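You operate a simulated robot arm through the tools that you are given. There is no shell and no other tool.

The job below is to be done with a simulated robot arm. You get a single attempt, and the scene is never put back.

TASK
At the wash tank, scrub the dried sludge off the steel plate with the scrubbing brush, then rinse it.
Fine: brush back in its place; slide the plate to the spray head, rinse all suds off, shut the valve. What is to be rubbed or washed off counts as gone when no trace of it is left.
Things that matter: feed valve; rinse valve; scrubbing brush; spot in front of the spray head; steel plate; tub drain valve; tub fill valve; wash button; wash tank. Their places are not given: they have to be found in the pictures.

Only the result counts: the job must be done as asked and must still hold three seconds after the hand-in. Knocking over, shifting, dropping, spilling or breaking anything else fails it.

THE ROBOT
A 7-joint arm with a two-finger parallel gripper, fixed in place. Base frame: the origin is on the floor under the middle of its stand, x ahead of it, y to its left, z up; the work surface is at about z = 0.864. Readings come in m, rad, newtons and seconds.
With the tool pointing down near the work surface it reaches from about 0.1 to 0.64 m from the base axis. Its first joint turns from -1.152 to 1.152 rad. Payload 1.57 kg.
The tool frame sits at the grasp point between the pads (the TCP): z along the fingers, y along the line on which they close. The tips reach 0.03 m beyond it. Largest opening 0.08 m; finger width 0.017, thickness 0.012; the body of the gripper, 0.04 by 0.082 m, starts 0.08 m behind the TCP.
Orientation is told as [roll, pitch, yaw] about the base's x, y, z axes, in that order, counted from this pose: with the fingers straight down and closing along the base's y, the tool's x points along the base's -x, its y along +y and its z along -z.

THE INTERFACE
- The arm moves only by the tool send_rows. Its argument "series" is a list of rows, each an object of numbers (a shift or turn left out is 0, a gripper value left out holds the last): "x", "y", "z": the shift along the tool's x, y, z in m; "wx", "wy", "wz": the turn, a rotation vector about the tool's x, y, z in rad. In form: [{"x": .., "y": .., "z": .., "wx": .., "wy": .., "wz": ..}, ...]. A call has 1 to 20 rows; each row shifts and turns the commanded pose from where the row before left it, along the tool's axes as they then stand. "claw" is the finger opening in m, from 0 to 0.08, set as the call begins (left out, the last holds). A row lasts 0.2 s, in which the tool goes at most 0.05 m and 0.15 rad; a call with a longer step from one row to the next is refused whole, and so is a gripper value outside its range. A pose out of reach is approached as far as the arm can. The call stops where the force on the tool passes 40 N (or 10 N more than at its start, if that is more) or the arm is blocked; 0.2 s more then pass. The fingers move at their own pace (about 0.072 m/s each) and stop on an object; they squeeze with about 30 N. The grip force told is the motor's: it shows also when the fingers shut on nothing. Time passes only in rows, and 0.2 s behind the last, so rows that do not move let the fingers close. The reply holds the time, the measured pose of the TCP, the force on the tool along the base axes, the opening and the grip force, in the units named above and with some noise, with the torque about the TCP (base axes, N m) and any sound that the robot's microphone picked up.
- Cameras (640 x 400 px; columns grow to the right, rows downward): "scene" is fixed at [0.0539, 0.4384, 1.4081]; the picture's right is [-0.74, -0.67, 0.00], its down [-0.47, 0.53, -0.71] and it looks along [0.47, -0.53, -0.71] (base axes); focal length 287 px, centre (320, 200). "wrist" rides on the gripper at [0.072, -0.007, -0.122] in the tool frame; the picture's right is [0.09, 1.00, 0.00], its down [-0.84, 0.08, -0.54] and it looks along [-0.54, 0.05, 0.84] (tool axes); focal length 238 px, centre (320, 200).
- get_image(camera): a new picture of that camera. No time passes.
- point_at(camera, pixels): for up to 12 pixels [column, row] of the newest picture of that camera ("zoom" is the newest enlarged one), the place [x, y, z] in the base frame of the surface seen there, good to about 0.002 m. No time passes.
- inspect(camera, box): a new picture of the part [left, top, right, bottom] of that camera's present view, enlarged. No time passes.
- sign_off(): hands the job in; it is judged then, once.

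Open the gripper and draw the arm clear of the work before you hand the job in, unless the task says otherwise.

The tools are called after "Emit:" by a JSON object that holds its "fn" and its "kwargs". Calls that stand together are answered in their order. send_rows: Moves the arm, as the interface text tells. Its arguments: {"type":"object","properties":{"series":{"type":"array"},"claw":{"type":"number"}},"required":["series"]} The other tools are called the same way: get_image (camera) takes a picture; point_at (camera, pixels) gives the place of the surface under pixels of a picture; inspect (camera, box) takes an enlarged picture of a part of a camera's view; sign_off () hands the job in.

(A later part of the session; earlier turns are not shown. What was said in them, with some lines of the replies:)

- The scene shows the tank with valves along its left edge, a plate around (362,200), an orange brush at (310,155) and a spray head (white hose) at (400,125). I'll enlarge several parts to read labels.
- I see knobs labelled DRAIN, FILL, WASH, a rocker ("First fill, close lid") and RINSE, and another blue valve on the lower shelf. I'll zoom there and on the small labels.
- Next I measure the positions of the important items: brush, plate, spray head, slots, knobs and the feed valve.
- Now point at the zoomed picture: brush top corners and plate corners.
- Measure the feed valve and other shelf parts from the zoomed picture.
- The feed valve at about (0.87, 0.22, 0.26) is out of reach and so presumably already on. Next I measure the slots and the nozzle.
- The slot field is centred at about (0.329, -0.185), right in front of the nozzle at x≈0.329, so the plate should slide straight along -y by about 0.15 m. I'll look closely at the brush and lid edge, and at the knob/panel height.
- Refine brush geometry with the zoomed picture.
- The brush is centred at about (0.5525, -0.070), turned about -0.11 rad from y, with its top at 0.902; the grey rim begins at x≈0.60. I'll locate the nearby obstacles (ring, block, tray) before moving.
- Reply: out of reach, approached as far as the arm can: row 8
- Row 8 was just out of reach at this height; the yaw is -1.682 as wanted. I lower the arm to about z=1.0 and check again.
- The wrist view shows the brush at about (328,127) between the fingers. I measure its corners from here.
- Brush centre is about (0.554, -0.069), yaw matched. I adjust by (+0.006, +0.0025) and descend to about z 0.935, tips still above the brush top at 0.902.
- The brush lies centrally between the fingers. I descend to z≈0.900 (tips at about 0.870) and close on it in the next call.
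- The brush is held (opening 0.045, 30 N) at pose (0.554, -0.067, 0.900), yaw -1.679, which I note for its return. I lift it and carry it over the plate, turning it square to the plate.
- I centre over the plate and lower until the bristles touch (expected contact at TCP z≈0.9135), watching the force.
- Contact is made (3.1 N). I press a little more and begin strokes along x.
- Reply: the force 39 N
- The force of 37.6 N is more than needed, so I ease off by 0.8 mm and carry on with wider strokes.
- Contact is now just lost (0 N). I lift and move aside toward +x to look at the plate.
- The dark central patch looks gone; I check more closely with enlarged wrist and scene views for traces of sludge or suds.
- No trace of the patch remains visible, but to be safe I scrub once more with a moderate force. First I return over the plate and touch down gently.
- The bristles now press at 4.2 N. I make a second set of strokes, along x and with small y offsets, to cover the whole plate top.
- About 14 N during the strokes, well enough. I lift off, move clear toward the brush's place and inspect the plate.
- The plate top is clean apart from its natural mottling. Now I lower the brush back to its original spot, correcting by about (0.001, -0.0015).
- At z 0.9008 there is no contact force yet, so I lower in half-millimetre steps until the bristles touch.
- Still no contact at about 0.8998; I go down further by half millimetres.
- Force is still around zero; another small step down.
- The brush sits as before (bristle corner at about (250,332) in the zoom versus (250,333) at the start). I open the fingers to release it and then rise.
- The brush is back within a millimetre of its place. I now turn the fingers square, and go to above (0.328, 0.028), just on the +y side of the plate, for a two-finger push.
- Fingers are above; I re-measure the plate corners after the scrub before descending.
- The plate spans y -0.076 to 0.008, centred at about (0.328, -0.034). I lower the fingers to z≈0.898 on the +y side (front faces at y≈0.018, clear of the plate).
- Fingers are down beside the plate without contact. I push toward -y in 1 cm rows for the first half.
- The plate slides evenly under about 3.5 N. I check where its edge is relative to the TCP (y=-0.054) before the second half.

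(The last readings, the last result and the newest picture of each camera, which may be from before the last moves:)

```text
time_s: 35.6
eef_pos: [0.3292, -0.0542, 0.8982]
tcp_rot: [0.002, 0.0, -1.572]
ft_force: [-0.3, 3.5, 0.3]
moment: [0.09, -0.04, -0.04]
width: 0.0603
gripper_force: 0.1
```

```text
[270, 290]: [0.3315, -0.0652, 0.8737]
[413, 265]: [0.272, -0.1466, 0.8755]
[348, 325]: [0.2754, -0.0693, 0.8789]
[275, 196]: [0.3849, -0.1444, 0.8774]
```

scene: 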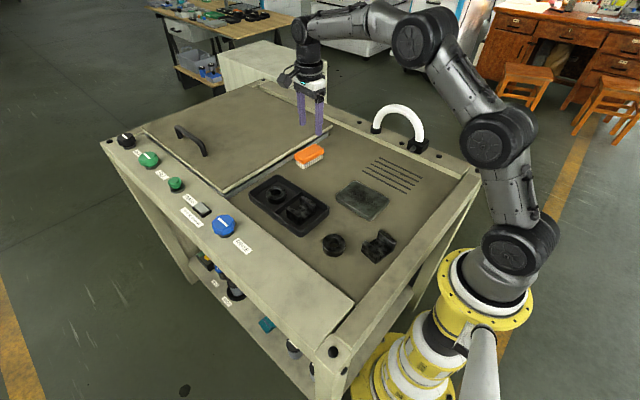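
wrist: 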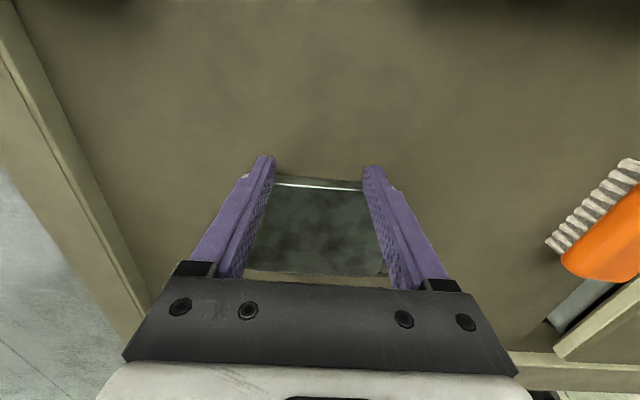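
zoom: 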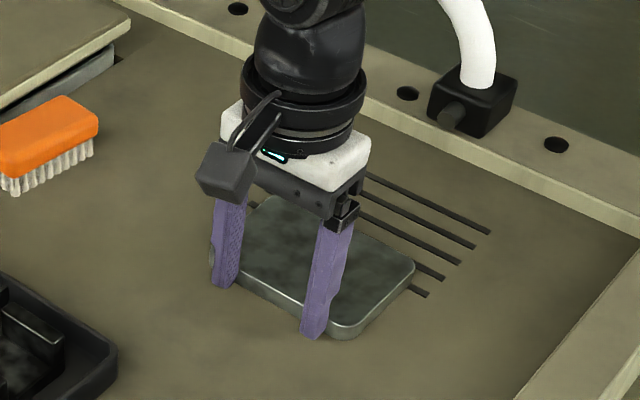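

Edge is at y≈-0.063 (plate spans to -0.145), so TCP must go to y≈-0.135. I push 0.081 m further.

Emit:
{"fn": "send_rows", "kwargs": {"series": [{"x": -0.01}, {"x": -0.012}, {"x": -0.012}, {"x": -0.012}, {"x": -0.012}, {"x": -0.01}, {"x": -0.008}, {"x": -0.005}, {}]}}

Emit:
{"fn": "get_image", "kwargs": {"camera": "wrist"}}

Emit:
{"fn": "inspect", "kwargs": {"camera": "scene", "box": [340, 110, 460, 210]}}

```text
time_s: 37.6
eef_pos: [0.328, -0.1347, 0.898]
tcp_rot: [-0.001, 0.0, -1.57]
ft_force: [-0.3, 5.2, 1.6]
moment: [0.06, 0.03, 0.01]
width: 0.06
gripper_force: 0.0
```

```text
taken
```

wrist: 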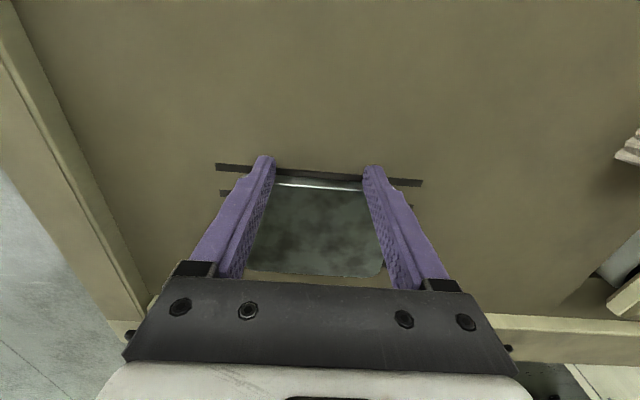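

```text
4.00 times, centred on (400, 160) of scene
```

zoom: 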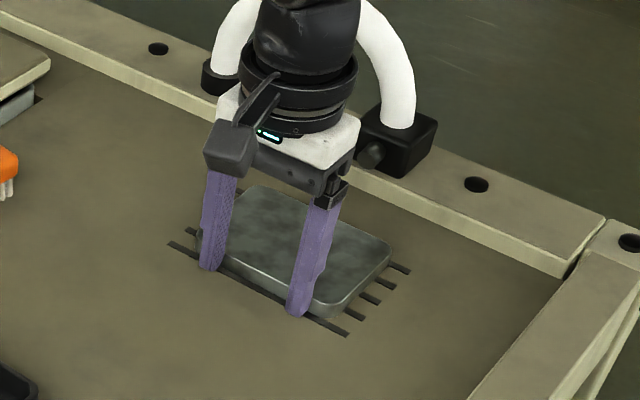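

The plate now lies over the slots. I back off in +y, then lift clear and check the plate's position.

Emit:
{"fn": "send_rows", "kwargs": {"series": [{"x": 0.01}, {"x": 0.01}, {"z": -0.03}, {"z": -0.04}, {"x": 0.03, "z": -0.04}, {"x": 0.04, "z": -0.02}, {"x": 0.045}, {"x": 0.045}, {}]}}

Emit:
{"fn": "get_image", "kwargs": {"camera": "wrist"}}

Emit:
{"fn": "inspect", "kwargs": {"camera": "scene", "box": [340, 110, 460, 210]}}

```text
time_s: 39.6
eef_pos: [0.327, 0.0463, 1.0292]
tcp_rot: [0.0, 0.001, -1.574]
ft_force: [0.0, 0.5, 0.7]
moment: [0.03, 0.02, -0.01]
width: 0.0603
gripper_force: 0.1
```

```text
taken
```

wrist: 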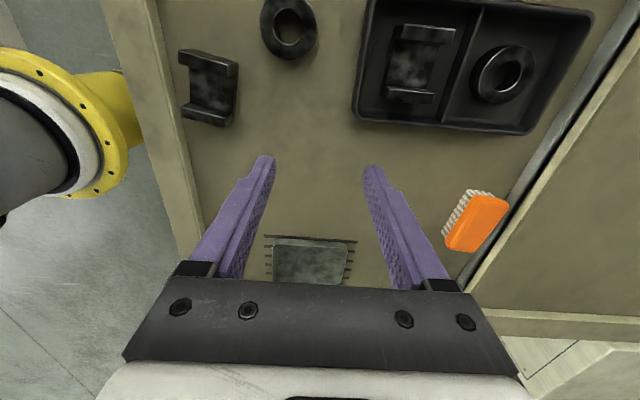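

```text
4.00 times, centred on (400, 160) of scene
```

zoom: 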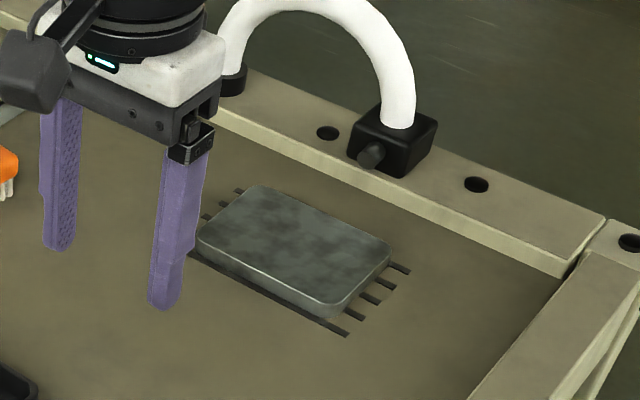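

Emit:
{"fn": "point_at", "kwargs": {"camera": "zoom", "pixels": [[198, 240], [337, 308], [390, 252], [256, 187], [290, 245], [170, 243], [345, 333], [410, 272]]}}

Emit:
{"fn": "inspect", "kwargs": {"camera": "scene", "box": [380, 145, 450, 195]}}

```text
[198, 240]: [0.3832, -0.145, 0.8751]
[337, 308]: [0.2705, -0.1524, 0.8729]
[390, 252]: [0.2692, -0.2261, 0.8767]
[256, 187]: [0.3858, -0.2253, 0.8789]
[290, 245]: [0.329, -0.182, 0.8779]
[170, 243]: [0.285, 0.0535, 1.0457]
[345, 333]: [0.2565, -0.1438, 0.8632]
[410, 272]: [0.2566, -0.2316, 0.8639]
```

```text
8.00 times, centred on (415, 170) of scene
```

zoom: 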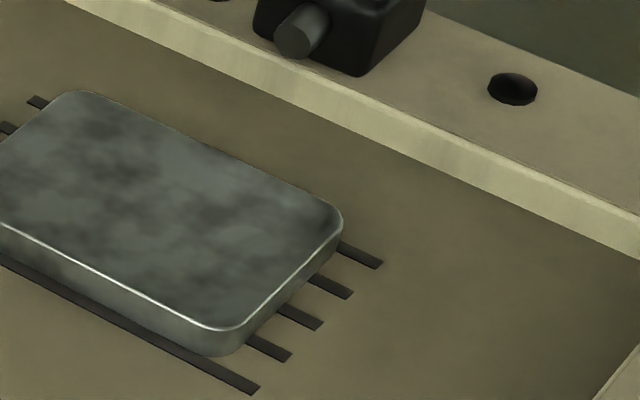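

The plate is at x 0.27–0.384, y -0.145– -0.228, centred on the slots at about (0.327, -0.186). Next I turn the gripper back to yaw 0, open to 0.08 and move above the blue RINSE knob at (0.496, 0.272).

Emit:
{"fn": "send_rows", "kwargs": {"claw": 0.08, "series": [{"wz": -0.1429}, {"wz": -0.1429}, {"wz": -0.1429}, {"wz": -0.1429}, {"wz": -0.1429}, {"wz": -0.1429}, {"wz": -0.1429}, {"wz": -0.1429}, {"wz": -0.1429}, {"wz": -0.1429}, {"wz": -0.1429}, {"x": -0.0241, "y": 0.0323}, {"x": -0.0241, "y": 0.0323}, {"x": -0.0241, "y": 0.0323}, {"x": -0.0241, "y": 0.0323}, {"x": -0.0241, "y": 0.0323}, {"x": -0.0241, "y": 0.0323}, {"x": -0.0241, "y": 0.0323}, {}]}}

Emit:
{"fn": "get_image", "kwargs": {"camera": "wrist"}}

Emit:
{"fn": "get_image", "kwargs": {"camera": "scene"}}

```text
time_s: 43.6
eef_pos: [0.4979, 0.2714, 1.0267]
tcp_rot: [0.0, -0.001, 0.001]
ft_force: [0.1, 0.2, -0.3]
moment: [0.0, -0.02, -0.02]
width: 0.0798
gripper_force: 0.1
```

```text
taken
```

wrist: 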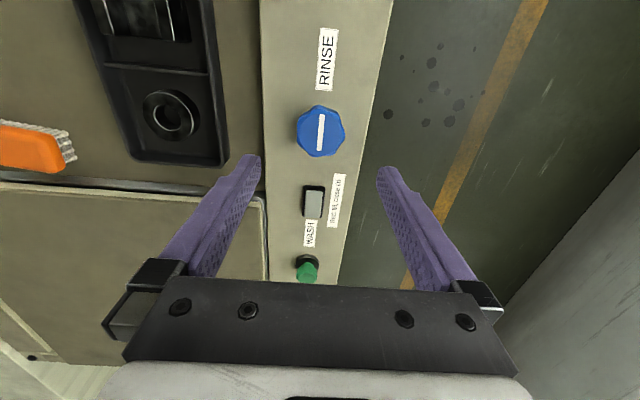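

```text
taken
```

scene: 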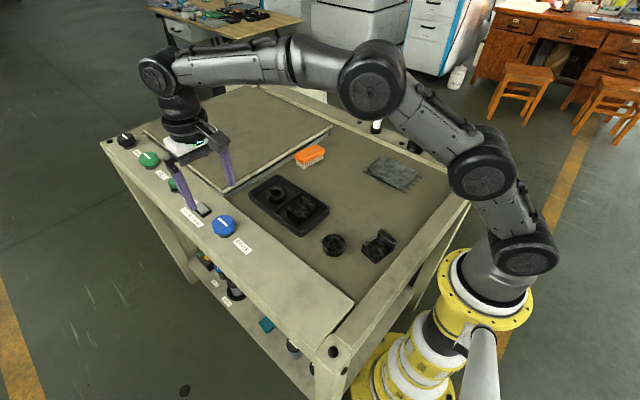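

The wrist camera sees the knob at (321,131), mark vertical (along x). I measure its centre and edges.

Emit:
{"fn": "inspect", "kwargs": {"camera": "wrist", "box": [270, 90, 370, 170]}}

Emit:
{"fn": "point_at", "kwargs": {"camera": "wrist", "pixels": [[321, 131], [321, 115], [320, 149], [300, 131], [342, 131], [360, 130], [280, 130], [250, 130]]}}

```text
5.00 times, centred on (320, 130) of wrist
```

zoom: 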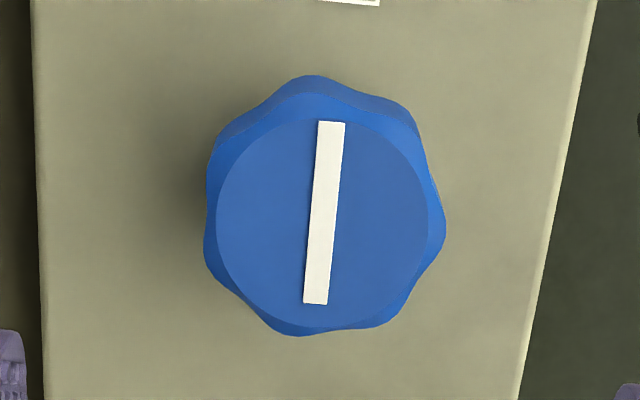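

```text
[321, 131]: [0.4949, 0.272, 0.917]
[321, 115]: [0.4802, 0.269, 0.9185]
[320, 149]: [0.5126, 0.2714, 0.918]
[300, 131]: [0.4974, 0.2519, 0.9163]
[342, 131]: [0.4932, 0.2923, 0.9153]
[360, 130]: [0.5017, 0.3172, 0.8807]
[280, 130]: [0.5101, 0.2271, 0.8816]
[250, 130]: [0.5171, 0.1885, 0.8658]
```

Knob centre is about (0.4955, 0.272), top 0.917, about 0.045 wide. I align and descend to TCP z≈0.918 (tips about 0.888, above the panel at 0.881).

Emit:
{"fn": "send_rows", "kwargs": {"series": [{"x": 0.0024, "y": 0.0006, "z": 0.03}, {"z": 0.035}, {"z": 0.03}, {"z": 0.0135}, {}]}}

Emit:
{"fn": "get_image", "kwargs": {"camera": "wrist"}}

Emit:
{"fn": "inspect", "kwargs": {"camera": "scene", "box": [170, 170, 290, 270]}}

```text
time_s: 44.8
eef_pos: [0.4946, 0.2717, 0.9171]
tcp_rot: [0.0, 0.0, 0.001]
ft_force: [-0.3, 0.1, 0.1]
moment: [0.01, 0.02, 0.02]
width: 0.0801
gripper_force: 0.1
```

```text
taken
```

wrist: 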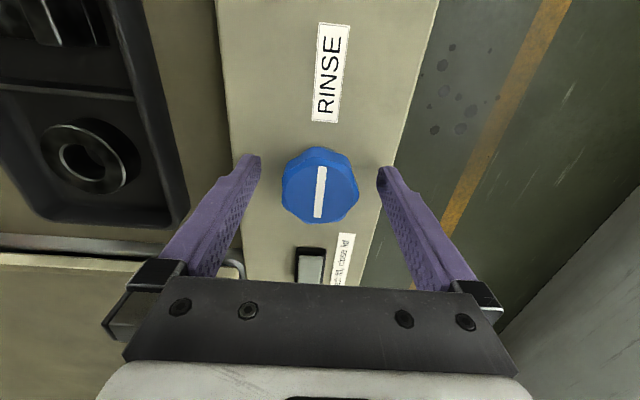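

```text
4.00 times, centred on (230, 220) of scene
```

zoom: 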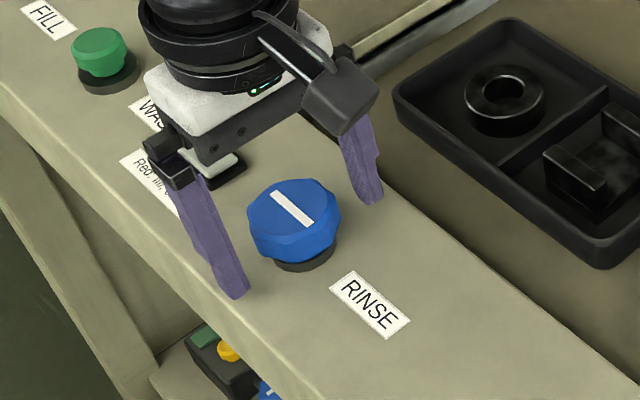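

Fingers straddle the knob. I close on it.

Emit:
{"fn": "send_rows", "kwargs": {"claw": 0.03, "series": [{}, {}, {}, {}]}}

Emit:
{"fn": "get_image", "kwargs": {"camera": "wrist"}}

```text
time_s: 45.8
eef_pos: [0.4954, 0.2727, 0.9175]
tcp_rot: [0.0, 0.0, 0.0]
ft_force: [-0.6, 1.1, -1.3]
moment: [0.14, -0.11, 0.01]
width: 0.0474
gripper_force: 45.3
```

```text
taken
```

wrist: 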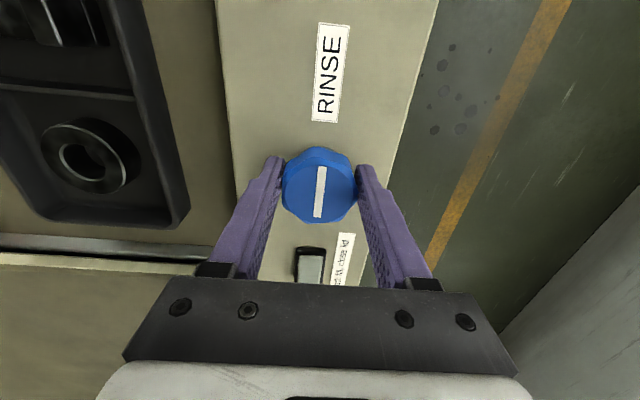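

Gripped at 0.047. I try a small counterclockwise turn (seen from above) and watch the torque.

Emit:
{"fn": "send_rows", "kwargs": {"series": [{"wz": -0.08}, {"wz": -0.08}, {}]}}

Emit:
{"fn": "get_image", "kwargs": {"camera": "wrist"}}

Emit:
{"fn": "get_image", "kwargs": {"camera": "scene"}}

```text
time_s: 46.6
eef_pos: [0.496, 0.2713, 0.9178]
tcp_rot: [-0.001, 0.002, 0.163]
ft_force: [-0.7, -3.3, -7.8]
moment: [0.09, -0.93, -0.01]
width: 0.0478
gripper_force: 45.4
```

```text
taken
```

wrist: 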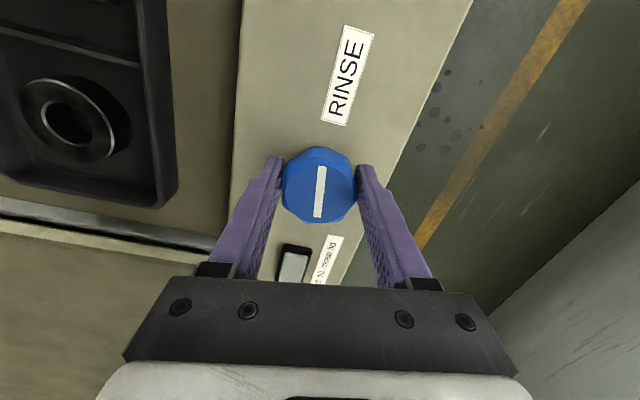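

```text
taken
```

scene: 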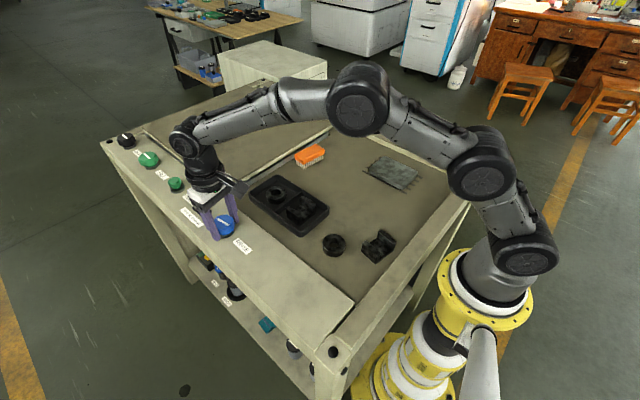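

The knob turns freely with the gripper counterclockwise (mark stays in line with the fingers while the label turned). I continue in steps toward 90°.

Emit:
{"fn": "send_rows", "kwargs": {"series": [{"wz": -0.12}, {"wz": -0.12}, {"wz": -0.12}, {"wz": -0.12}, {}]}}

Emit:
{"fn": "get_image", "kwargs": {"camera": "scene"}}

Emit:
{"fn": "get_image", "kwargs": {"camera": "wrist"}}

```text
time_s: 47.8
eef_pos: [0.4961, 0.2686, 0.9174]
tcp_rot: [-0.001, 0.0, 0.641]
ft_force: [10.0, -18.3, -8.4]
moment: [-0.14, 0.97, -0.12]
width: 0.0478
gripper_force: 44.8
```

```text
taken
```

scene: 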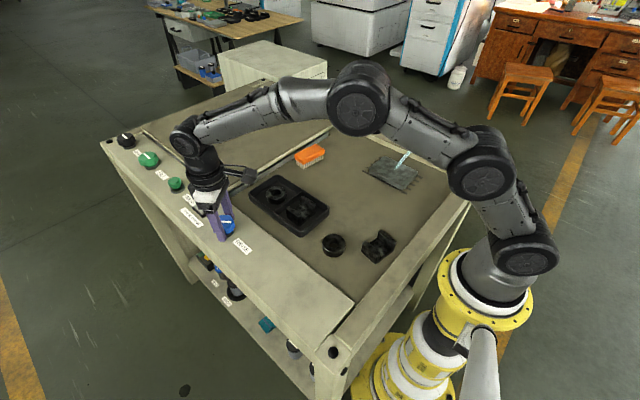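

```text
taken
```

wrist: 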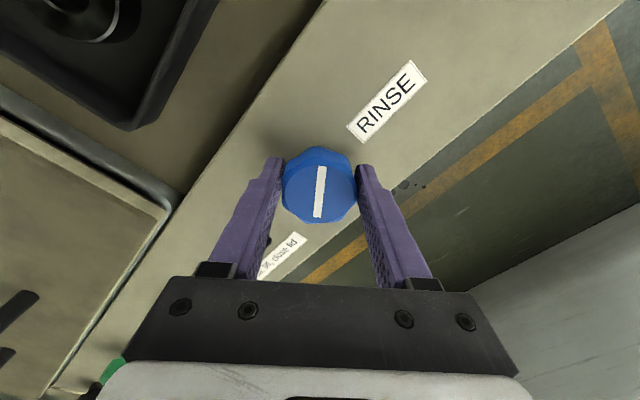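

Water is now spraying at about (403,160) with the valve 0.64 rad open. I take a closer look at the spray on the plate.

Emit:
{"fn": "inspect", "kwargs": {"camera": "scene", "box": [350, 130, 450, 210]}}

```text
5.00 times, centred on (400, 170) of scene
```

zoom: 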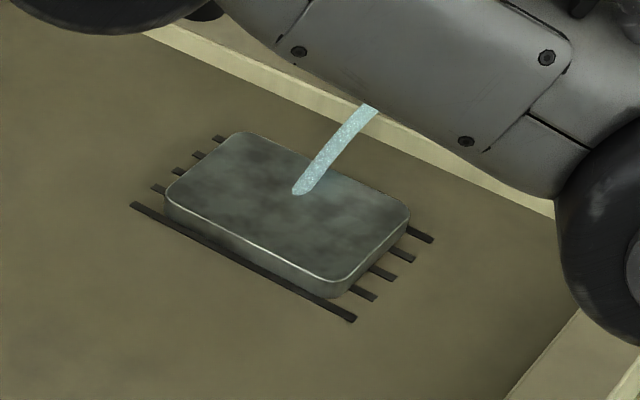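

The jet lands on the middle of the plate. A side force of (10, -18) N has built up, so I shift the hand about 3 mm with it before turning further.

Emit:
{"fn": "send_rows", "kwargs": {"series": [{"x": 0.0006, "y": -0.0033}, {}]}}

```text
time_s: 48.4
eef_pos: [0.4934, 0.2695, 0.9196]
tcp_rot: [0.001, 0.002, 0.643]
ft_force: [0.4, -7.3, -13.8]
moment: [-0.47, -0.25, -0.05]
width: 0.0476
gripper_force: 45.1
```

Side force fell to 7 N. I go on turning counterclockwise in small rows with a slight downward relief.

Emit:
{"fn": "send_rows", "kwargs": {"series": [{"y": -0.001, "z": 0.001}, {"wz": -0.12}, {"wz": -0.12}, {"wz": -0.12}, {}]}}

Emit:
{"fn": "inspect", "kwargs": {"camera": "scene", "box": [350, 130, 450, 210]}}

```text
time_s: 49.6
eef_pos: [0.4977, 0.2672, 0.9193]
tcp_rot: [0.001, -0.002, 1.003]
ft_force: [-10.6, -7.3, -1.5]
moment: [0.2, 0.51, 0.03]
width: 0.0477
gripper_force: 45.3
```

```text
5.00 times, centred on (400, 170) of scene
```

zoom: 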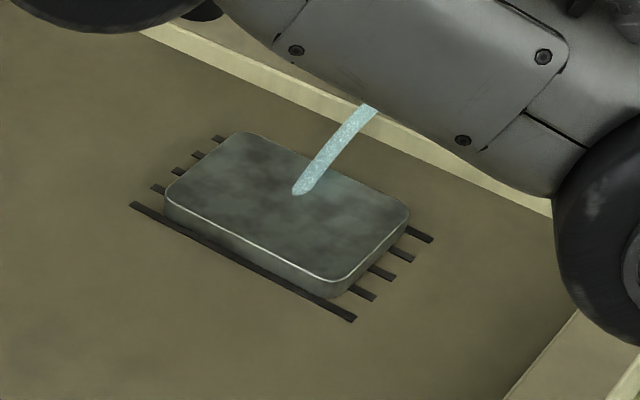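

The jet is unchanged at 1.0 rad. I relieve the remaining side force and turn to about 1.45 rad so that the valve is surely open.

Emit:
{"fn": "send_rows", "kwargs": {"series": [{"x": 0.0017, "y": 0.0007}, {"wz": -0.11}, {"wz": -0.11}, {"wz": -0.11}, {"wz": -0.11}, {}]}}

Emit:
{"fn": "get_image", "kwargs": {"camera": "scene"}}

Emit:
{"fn": "get_image", "kwargs": {"camera": "wrist"}}

```text
time_s: 51.0
eef_pos: [0.4989, 0.2674, 0.9174]
tcp_rot: [-0.005, -0.002, 1.442]
ft_force: [20.3, -0.4, -13.5]
moment: [1.03, 0.07, -0.08]
width: 0.0476
gripper_force: 45.0
```

```text
taken
```

scene: 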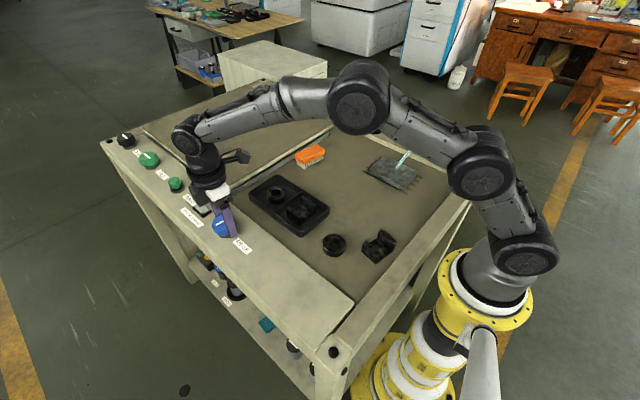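

```text
taken
```

wrist: 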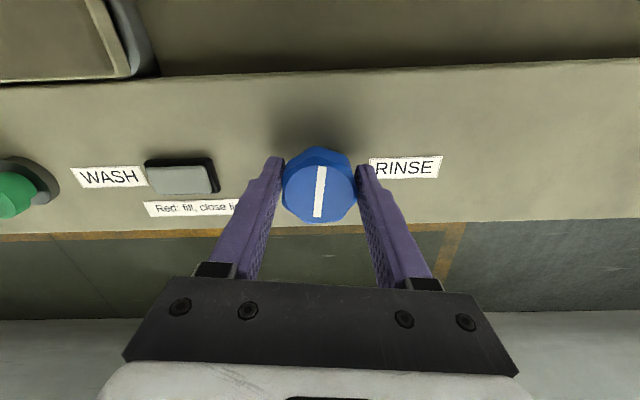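

The valve is open (mark now across). I relieve the side force and let the water run for about 8 seconds.

Emit:
{"fn": "send_rows", "kwargs": {"series": [{"x": -0.0004, "y": -0.003, "z": 0.001}, {}, {}, {}, {}, {}, {}, {}, {}, {}, {}, {}, {}, {}, {}, {}, {}, {}, {}, {}]}}

Emit:
{"fn": "send_rows", "kwargs": {"series": [{}, {}, {}, {}, {}, {}, {}, {}, {}, {}, {}, {}, {}, {}, {}, {}, {}, {}, {}, {}]}}

Emit:
{"fn": "inspect", "kwargs": {"camera": "scene", "box": [350, 130, 450, 210]}}

```text
time_s: 55.2
eef_pos: [0.4995, 0.2672, 0.918]
tcp_rot: [0.0, -0.001, 1.442]
ft_force: [-18.1, 3.3, 23.2]
moment: [0.35, 0.35, 0.06]
width: 0.0475
gripper_force: 45.2
```

```text
time_s: 59.4
eef_pos: [0.5004, 0.2672, 0.9181]
tcp_rot: [-0.001, 0.001, 1.442]
ft_force: [-19.1, 7.4, 22.2]
moment: [0.17, 0.24, 0.12]
width: 0.0476
gripper_force: 45.0
```

```text
5.00 times, centred on (400, 170) of scene
```

zoom: 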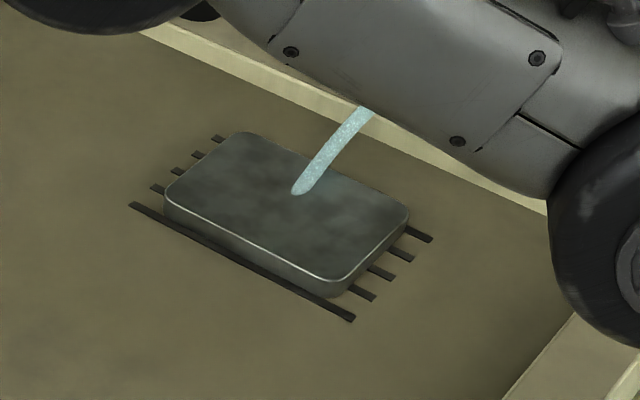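

The relief overshot a little (−19 N); I take half of it back and rinse for another 4 seconds.

Emit:
{"fn": "send_rows", "kwargs": {"series": [{"y": 0.0015, "z": -0.0006}, {}, {}, {}, {}, {}, {}, {}, {}, {}, {}, {}, {}, {}, {}, {}, {}, {}, {}, {}]}}

Emit:
{"fn": "inspect", "kwargs": {"camera": "scene", "box": [370, 145, 430, 195]}}

```text
time_s: 63.6
eef_pos: [0.4999, 0.2665, 0.9173]
tcp_rot: [-0.003, -0.001, 1.441]
ft_force: [12.0, 1.3, 11.6]
moment: [0.15, -0.23, -0.08]
width: 0.0476
gripper_force: 44.6
```

```text
8.00 times, centred on (400, 170) of scene
```

zoom: 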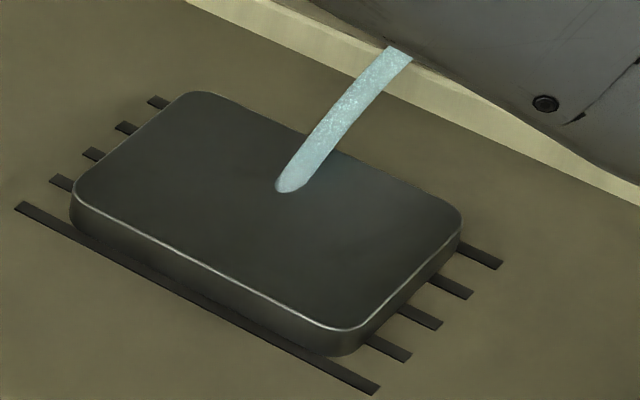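

The mottling has disappeared and the plate is turning evenly dark, so it was residue being washed off. I keep rinsing and compare again.

Emit:
{"fn": "send_rows", "kwargs": {"series": [{}, {}, {}, {}, {}, {}, {}, {}, {}, {}, {}, {}, {}, {}, {}, {}, {}, {}, {}, {}]}}

Emit:
{"fn": "inspect", "kwargs": {"camera": "scene", "box": [370, 145, 430, 195]}}

```text
time_s: 67.8
eef_pos: [0.4998, 0.2667, 0.9183]
tcp_rot: [-0.002, -0.002, 1.441]
ft_force: [14.2, -2.4, 11.0]
moment: [0.01, -0.14, -0.09]
width: 0.0475
gripper_force: 44.5
```

```text
8.00 times, centred on (400, 170) of scene
```

zoom: 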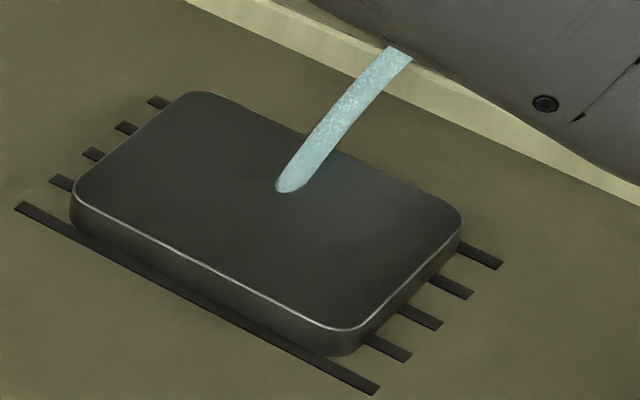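

The look is stable and even now. I rinse 4 more seconds as a margin before shutting the valve.

Emit:
{"fn": "send_rows", "kwargs": {"series": [{}, {}, {}, {}, {}, {}, {}, {}, {}, {}, {}, {}, {}, {}, {}, {}, {}, {}, {}, {}]}}

Emit:
{"fn": "inspect", "kwargs": {"camera": "scene", "box": [370, 145, 430, 195]}}

```text
time_s: 72.0
eef_pos: [0.4989, 0.2666, 0.9174]
tcp_rot: [-0.001, -0.001, 1.441]
ft_force: [16.4, -3.9, 10.0]
moment: [-0.01, -0.13, -0.07]
width: 0.0475
gripper_force: 45.0
```

```text
8.00 times, centred on (400, 170) of scene
```

zoom: 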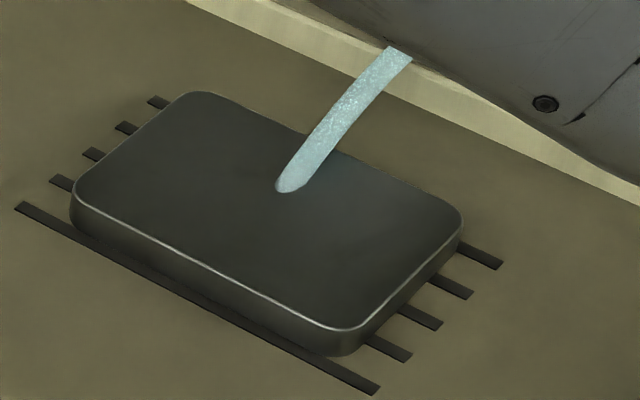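

The plate is evenly clean and unchanged over 8 seconds. I now turn the knob back clockwise in stages, watching the side force.

Emit:
{"fn": "send_rows", "kwargs": {"series": [{"wz": 0.11}, {"wz": 0.11}, {"wz": 0.11}, {"wz": 0.11}, {}]}}

```text
time_s: 73.2
eef_pos: [0.4974, 0.2677, 0.9178]
tcp_rot: [0.001, -0.002, 1.001]
ft_force: [1.7, 2.1, 11.1]
moment: [0.82, -0.65, -0.02]
width: 0.0477
gripper_force: 44.6
```

Forces are low at 1.0 rad; I continue to about 0.64 rad.

Emit:
{"fn": "send_rows", "kwargs": {"series": [{"wz": 0.12}, {"wz": 0.12}, {"wz": 0.12}, {}]}}

```text
time_s: 74.2
eef_pos: [0.4955, 0.2684, 0.9171]
tcp_rot: [0.004, 0.004, 0.641]
ft_force: [-18.5, 14.1, 15.1]
moment: [0.05, -0.08, 0.11]
width: 0.0476
gripper_force: 45.7
```

Side force is (-18, 14) N, so I shift with it by about 2.8 mm and turn on to about 0.2 rad.

Emit:
{"fn": "send_rows", "kwargs": {"series": [{"x": 0.0004, "y": 0.0028, "z": -0.0005}, {"wz": 0.11}, {"wz": 0.11}, {"wz": 0.11}, {"wz": 0.11}, {}]}}

Emit:
{"fn": "get_image", "kwargs": {"camera": "wrist"}}

Emit:
{"fn": "inspect", "kwargs": {"camera": "scene", "box": [350, 130, 450, 210]}}

```text
time_s: 75.6
eef_pos: [0.4941, 0.2706, 0.9181]
tcp_rot: [0.002, 0.003, 0.198]
ft_force: [-14.7, 18.0, 0.1]
moment: [0.11, -0.49, 0.12]
width: 0.0476
gripper_force: 44.6
```

```text
taken
```

wrist: 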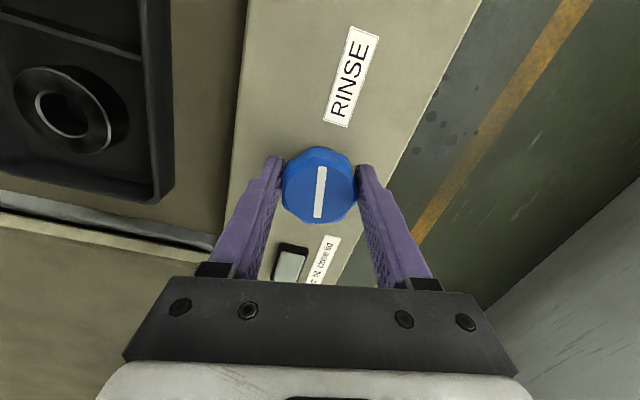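

```text
5.00 times, centred on (400, 170) of scene
```

zoom: 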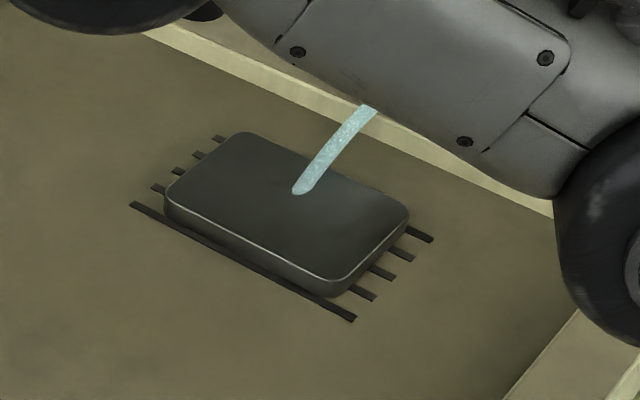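

Still spraying at 0.2 rad. I relieve the side force again and turn the remaining 0.2 rad to zero.

Emit:
{"fn": "send_rows", "kwargs": {"series": [{"x": 0.0011, "y": 0.0023}, {"wz": 0.07}, {"wz": 0.07}, {"wz": 0.06}, {}]}}

Emit:
{"fn": "get_image", "kwargs": {"camera": "wrist"}}

Emit:
{"fn": "inspect", "kwargs": {"camera": "scene", "box": [350, 130, 450, 210]}}

```text
time_s: 76.8
eef_pos: [0.4952, 0.2715, 0.9173]
tcp_rot: [0.0, -0.003, 0.0]
ft_force: [1.1, 17.1, -10.6]
moment: [0.43, -0.4, 0.22]
width: 0.0473
gripper_force: 44.7
```

```text
taken
```

wrist: 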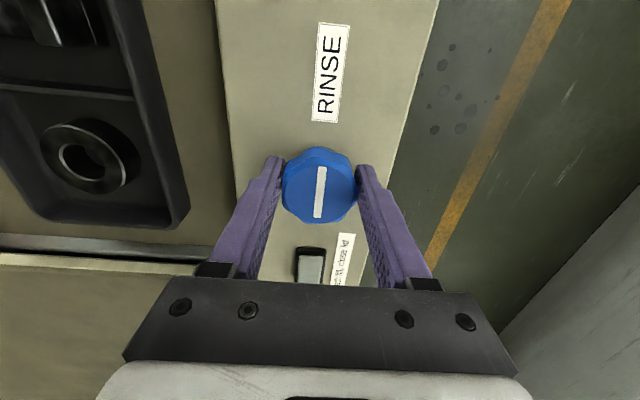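

```text
5.00 times, centred on (400, 170) of scene
```

zoom: 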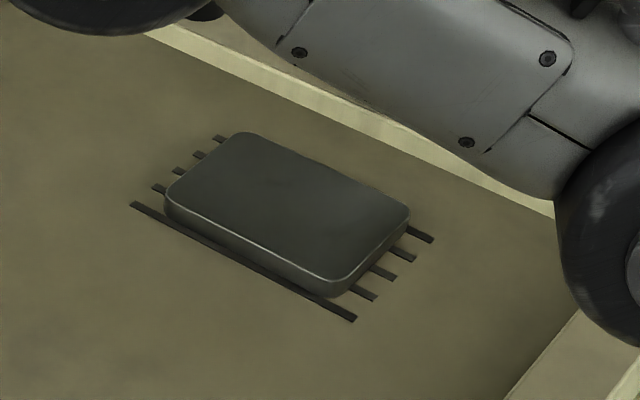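

The water has stopped. I nudge the knob 0.04 rad further clockwise so that it is firmly shut and check the torque.

Emit:
{"fn": "send_rows", "kwargs": {"series": [{"wz": 0.02}, {"wz": 0.02}, {}]}}

```text
time_s: 77.6
eef_pos: [0.494, 0.2717, 0.9178]
tcp_rot: [0.0, 0.002, -0.037]
ft_force: [0.6, 22.7, -11.9]
moment: [-0.08, -0.08, 0.6]
width: 0.0479
gripper_force: 44.8
```

Torque rose to 0.6 N m, so the knob is against its closed stop. I ease the side force, then open the fingers.

Emit:
{"fn": "send_rows", "kwargs": {"series": [{"y": 0.002}, {}]}}

Emit:
{"fn": "send_rows", "kwargs": {"claw": 0.08, "series": [{}, {}, {}, {}]}}

Emit:
{"fn": "get_image", "kwargs": {"camera": "wrist"}}

```text
time_s: 78.2
eef_pos: [0.4939, 0.2728, 0.918]
tcp_rot: [0.0, 0.002, -0.04]
ft_force: [-1.4, 11.6, -12.5]
moment: [0.44, -0.22, 0.33]
width: 0.0478
gripper_force: 45.3
```

```text
time_s: 79.2
eef_pos: [0.4948, 0.2733, 0.918]
tcp_rot: [0.0, 0.0, -0.04]
ft_force: [-0.1, 0.3, -0.7]
moment: [0.01, -0.01, -0.01]
width: 0.0799
gripper_force: 0.0
```

```text
taken
```

wrist: 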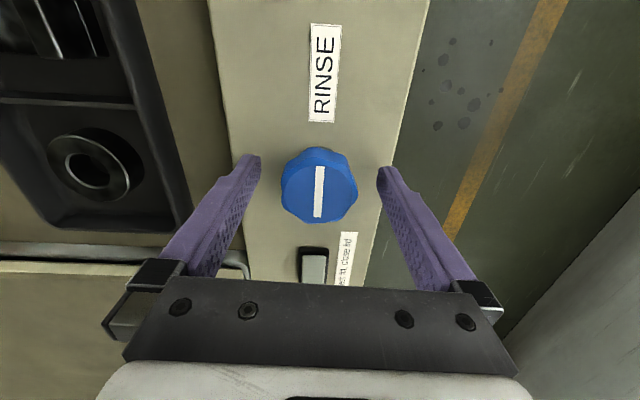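

The knob is free with its mark along x and the panel. I lift straight up and draw back to near the start pose to view everything.

Emit:
{"fn": "send_rows", "kwargs": {"series": [{"z": -0.03}, {"z": -0.04}, {"z": -0.045}, {"z": -0.045}, {"z": -0.045}, {"x": 0.032, "y": -0.027, "z": -0.02}, {"x": 0.032, "y": -0.027, "z": -0.02}, {"x": 0.032, "y": -0.027}, {"x": 0.032, "y": -0.027}, {"x": 0.032, "y": -0.027}, {}]}}

Emit:
{"fn": "get_image", "kwargs": {"camera": "scene"}}

Emit:
{"fn": "inspect", "kwargs": {"camera": "scene", "box": [350, 130, 450, 210]}}

Emit:
{"fn": "inspect", "kwargs": {"camera": "scene", "box": [190, 190, 260, 250]}}

Emit:
{"fn": "get_image", "kwargs": {"camera": "wrist"}}

```text
time_s: 81.6
eef_pos: [0.3303, 0.1436, 1.1643]
tcp_rot: [0.0, 0.001, -0.037]
ft_force: [0.2, -0.5, -0.7]
moment: [0.01, 0.0, 0.01]
width: 0.08
gripper_force: 0.1
```

```text
taken
```

scene: 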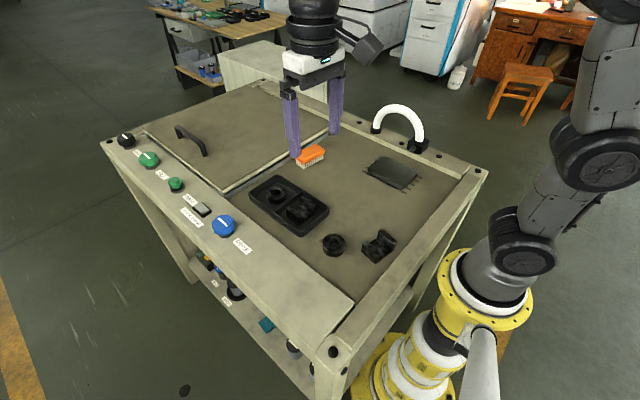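

```text
5.00 times, centred on (400, 170) of scene
```

zoom: 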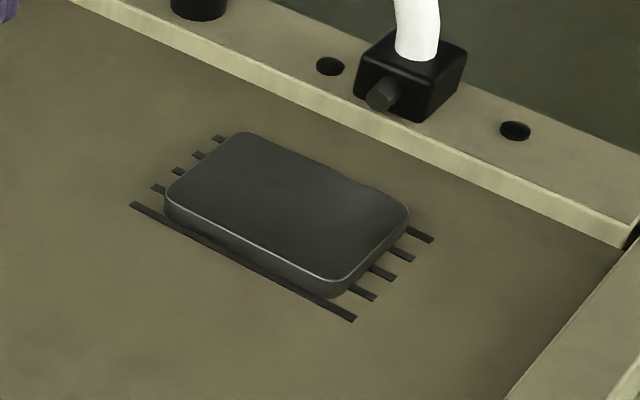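

```text
6.67 times, centred on (225, 220) of scene
```

zoom: 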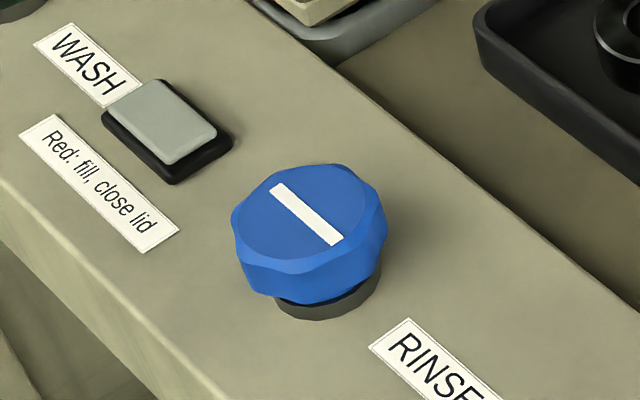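

```text
taken
```

wrist: 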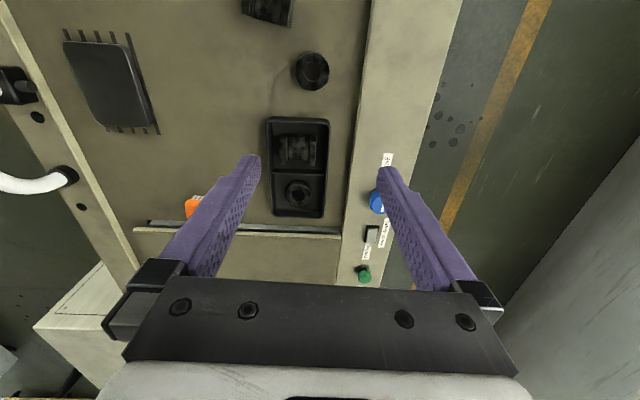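

The valve mark is back as it was and no water flows. I look at the plate closely from both cameras for any leftover trace.

Emit:
{"fn": "inspect", "kwargs": {"camera": "scene", "box": [370, 150, 425, 195]}}

Emit:
{"fn": "inspect", "kwargs": {"camera": "wrist", "box": [50, 20, 180, 150]}}

Emit:
{"fn": "inspect", "kwargs": {"camera": "scene", "box": [280, 125, 350, 180]}}

```text
8.89 times, centred on (398, 172) of scene
```

zoom: 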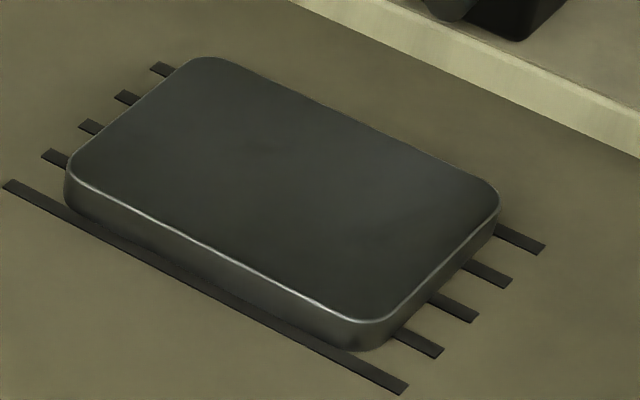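

```text
3.08 times, centred on (115, 85) of wrist
```

zoom: 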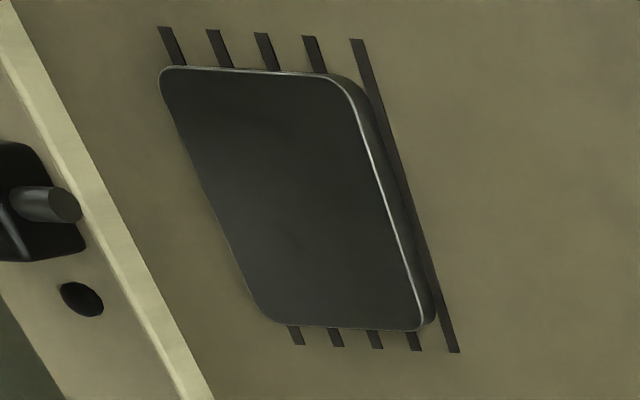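

```text
7.27 times, centred on (315, 152) of scene
```

zoom: 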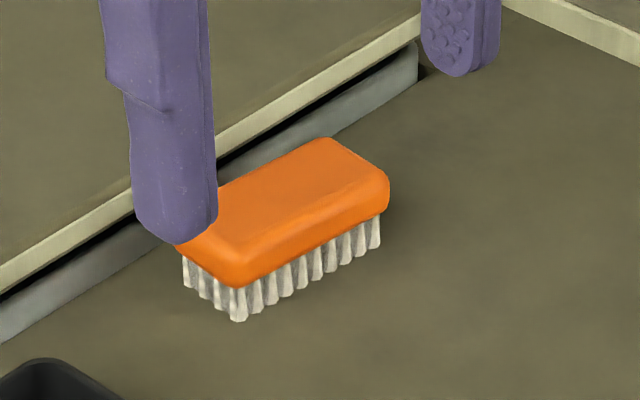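

There may be a faint smudge near the plate's middle ((285,230) in the wrist zoom). I bring the wrist camera closer above the plate to make certain.

Emit:
{"fn": "send_rows", "kwargs": {"series": [{"x": 0.0103, "y": -0.0376, "z": 0.01}, {"x": 0.0103, "y": -0.0376, "z": 0.01}, {"x": 0.0103, "y": -0.0376, "z": 0.01}, {"x": 0.0103, "y": -0.0376, "z": 0.01}, {"x": 0.0103, "y": -0.0376, "z": 0.01}, {"x": 0.0103, "y": -0.0376, "z": 0.01}, {"x": 0.0103, "y": -0.0376, "z": 0.01}, {"x": 0.0103, "y": -0.0376, "z": 0.01}, {"x": 0.0103, "y": -0.0376, "z": 0.01}, {}]}}

Emit:
{"fn": "get_image", "kwargs": {"camera": "wrist"}}

```text
time_s: 83.8
eef_pos: [0.2242, -0.1911, 1.0725]
tcp_rot: [0.0, 0.0, -0.039]
ft_force: [0.2, 0.0, 0.3]
moment: [0.01, 0.02, 0.0]
width: 0.0802
gripper_force: 0.1
```

```text
taken
```

wrist: 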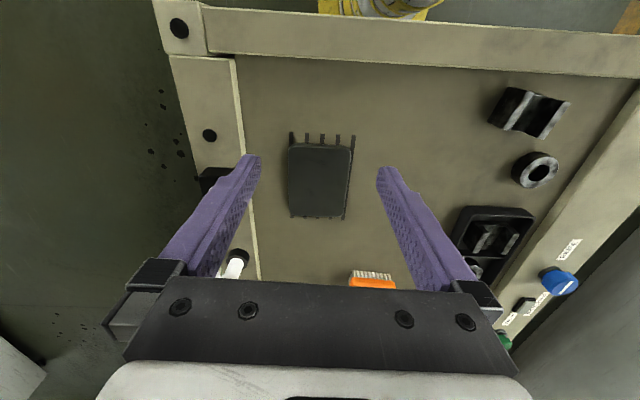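

Now I enlarge the plate, which is at about (320,180) of the wrist view.

Emit:
{"fn": "inspect", "kwargs": {"camera": "wrist", "box": [275, 130, 370, 225]}}

Emit:
{"fn": "inspect", "kwargs": {"camera": "wrist", "box": [295, 150, 350, 205]}}

```text
4.21 times, centred on (322, 178) of wrist
```

zoom: 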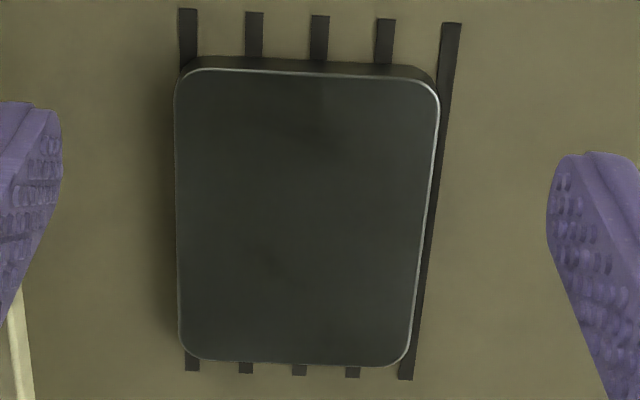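

```text
7.27 times, centred on (322, 178) of wrist
```

zoom: 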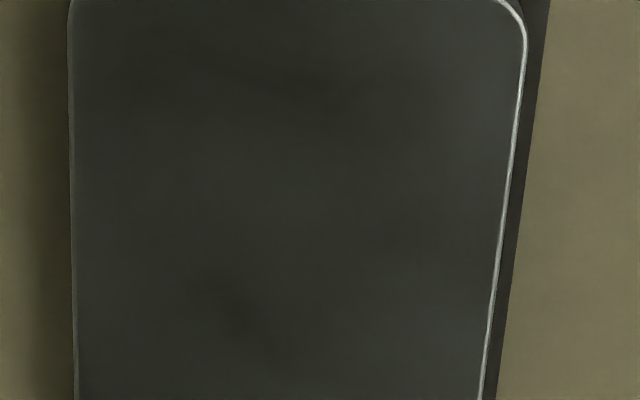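

The plate looks even; there might be a very faint darker blotch near (265,255) in the zoom. I go closer, staying well above the plate, to judge whether it is only reflection or texture.

Emit:
{"fn": "send_rows", "kwargs": {"series": [{"x": -0.012, "z": 0.03}, {"x": -0.012, "z": 0.03}, {"x": -0.012, "z": 0.03}, {}]}}

Emit:
{"fn": "get_image", "kwargs": {"camera": "wrist"}}

Emit:
{"fn": "inspect", "kwargs": {"camera": "wrist", "box": [260, 100, 380, 240]}}

```text
time_s: 84.8
eef_pos: [0.2603, -0.1911, 0.9822]
tcp_rot: [0.0, 0.0, -0.04]
ft_force: [0.6, -0.6, -0.6]
moment: [-0.01, -0.05, 0.01]
width: 0.08
gripper_force: 0.1
```

```text
taken
```

wrist: 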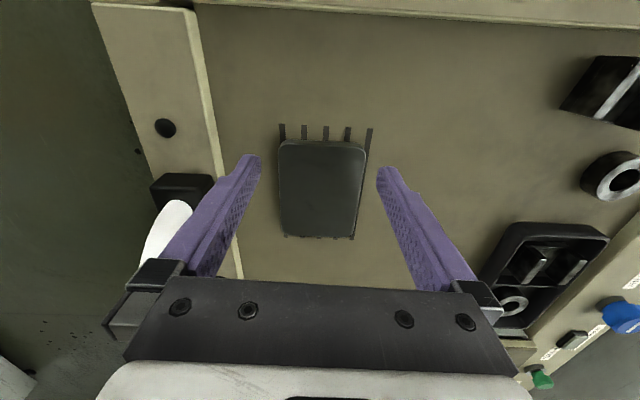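

```text
2.86 times, centred on (320, 170) of wrist
```

zoom: 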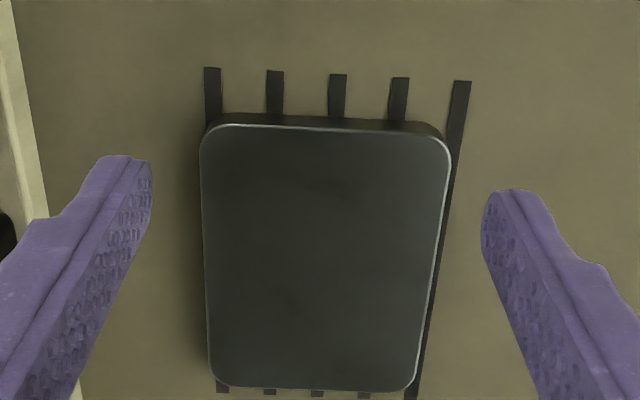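

I enlarge the plate centre further.

Emit:
{"fn": "inspect", "kwargs": {"camera": "wrist", "box": [280, 180, 350, 235]}}

Emit:
{"fn": "inspect", "kwargs": {"camera": "wrist", "box": [280, 135, 365, 190]}}

Emit:
{"fn": "inspect", "kwargs": {"camera": "scene", "box": [375, 150, 420, 190]}}

```text
7.27 times, centred on (315, 208) of wrist
```

zoom: 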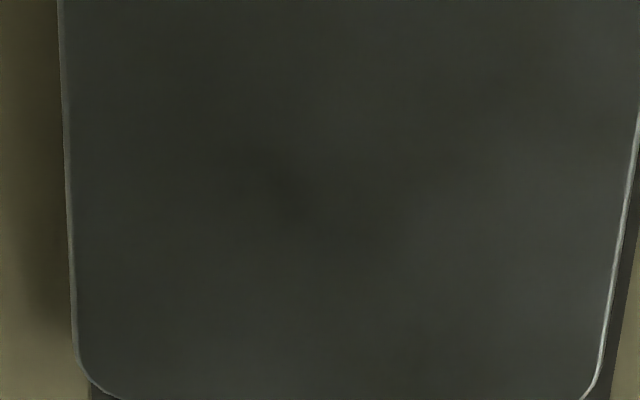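

```text
7.27 times, centred on (322, 162) of wrist
```

zoom: 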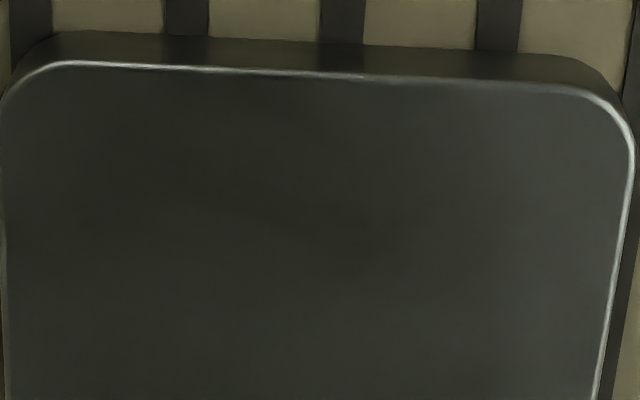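

```text
10.00 times, centred on (398, 170) of scene
```

zoom: 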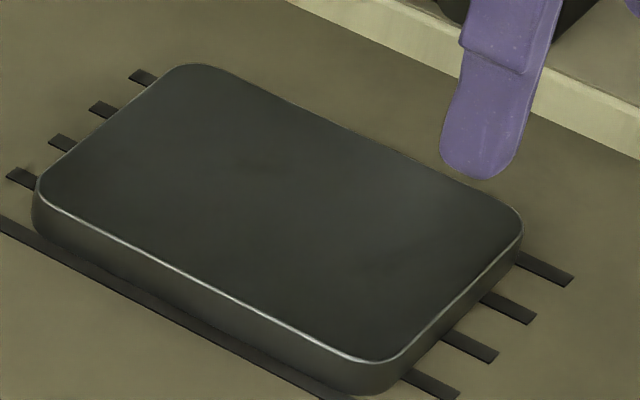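

The remaining faint variation matches the plate's own mottled grain seen dimly through the wet surface, with no rough dark patch or foam left. I raise the arm and draw back to the start area before the hand-in.

Emit:
{"fn": "send_rows", "kwargs": {"series": [{"z": -0.04}, {"z": -0.04}, {"z": -0.04}, {"x": -0.008, "y": 0.037, "z": -0.007}, {"x": -0.008, "y": 0.037, "z": -0.007}, {"x": -0.008, "y": 0.037, "z": -0.007}, {"x": -0.008, "y": 0.037, "z": -0.007}, {"x": -0.008, "y": 0.037, "z": -0.007}, {"x": -0.008, "y": 0.037, "z": -0.007}, {"x": -0.008, "y": 0.037, "z": -0.007}, {"x": -0.008, "y": 0.037, "z": -0.007}, {"x": -0.008, "y": 0.037, "z": -0.007}, {}]}}

Emit:
{"fn": "get_image", "kwargs": {"camera": "scene"}}

Emit:
{"fn": "inspect", "kwargs": {"camera": "scene", "box": [340, 110, 460, 210]}}

Emit:
{"fn": "inspect", "kwargs": {"camera": "scene", "box": [100, 110, 280, 270]}}

```text
time_s: 87.6
eef_pos: [0.3436, 0.1377, 1.1664]
tcp_rot: [-0.001, -0.001, -0.041]
ft_force: [0.6, -0.9, -0.1]
moment: [-0.02, 0.02, 0.0]
width: 0.0801
gripper_force: 0.0
```

```text
taken
```

scene: 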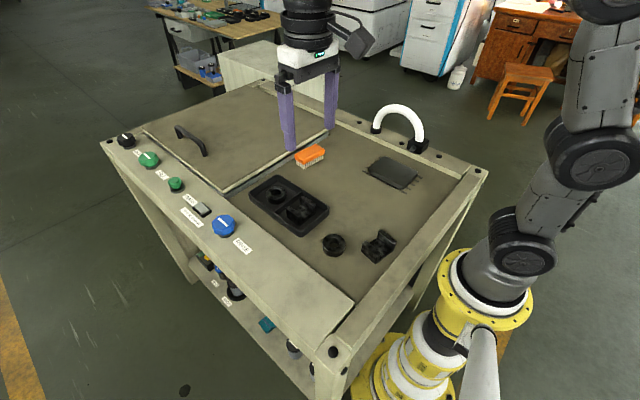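

```text
4.00 times, centred on (400, 160) of scene
```

zoom: 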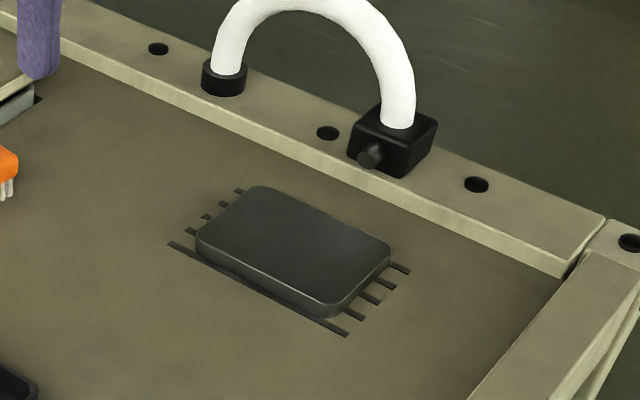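

```text
2.50 times, centred on (190, 190) of scene
```

zoom: 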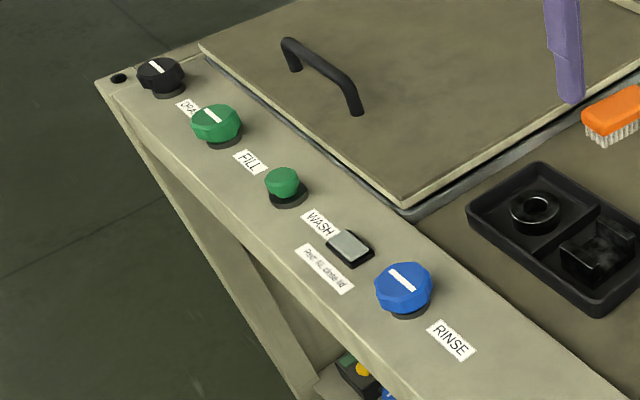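

The pictures show:
- The plate is clean and sits over the slots in front of the spray head.
- No water is flowing, and the RINSE mark is back in its closed position.
- The brush is in its place.
- The other items have not moved, and the arm is clear with the gripper open.

I hand the job in.

Emit:
{"fn": "sign_off", "kwargs": {}}

```text
The job is handed in.
```

I scrubbed the steel plate, slid it to the spray head, rinsed it and shut the rinse valve, then handed the job in. I don't know the judging result yet.

- **Scrubbing:** the dark sludge patch was gone after two sets of strokes with the brush. The brush is back within about a millimetre of where it started.
- **Plate position:** it sits over the slots in front of the spray head, centred at about (0.327, -0.186).
- **Rinsing:** the water ran for nearly 30 seconds. I never saw any suds in the pictures, even straight after scrubbing. The plate turned evenly dark about 16 seconds in and stayed that way. A very faint darker blotch remains; it lines up with the plate's own mottled grain, so I took it for that.
- **Valves:** I turned the RINSE knob back until it reached its stop, and the spray stopped. I left the feed valve alone because it is out of the arm's reach, and water flowed without touching it.

The other items look unmoved in the final pictures, and the arm is back near its start position with the gripper open.
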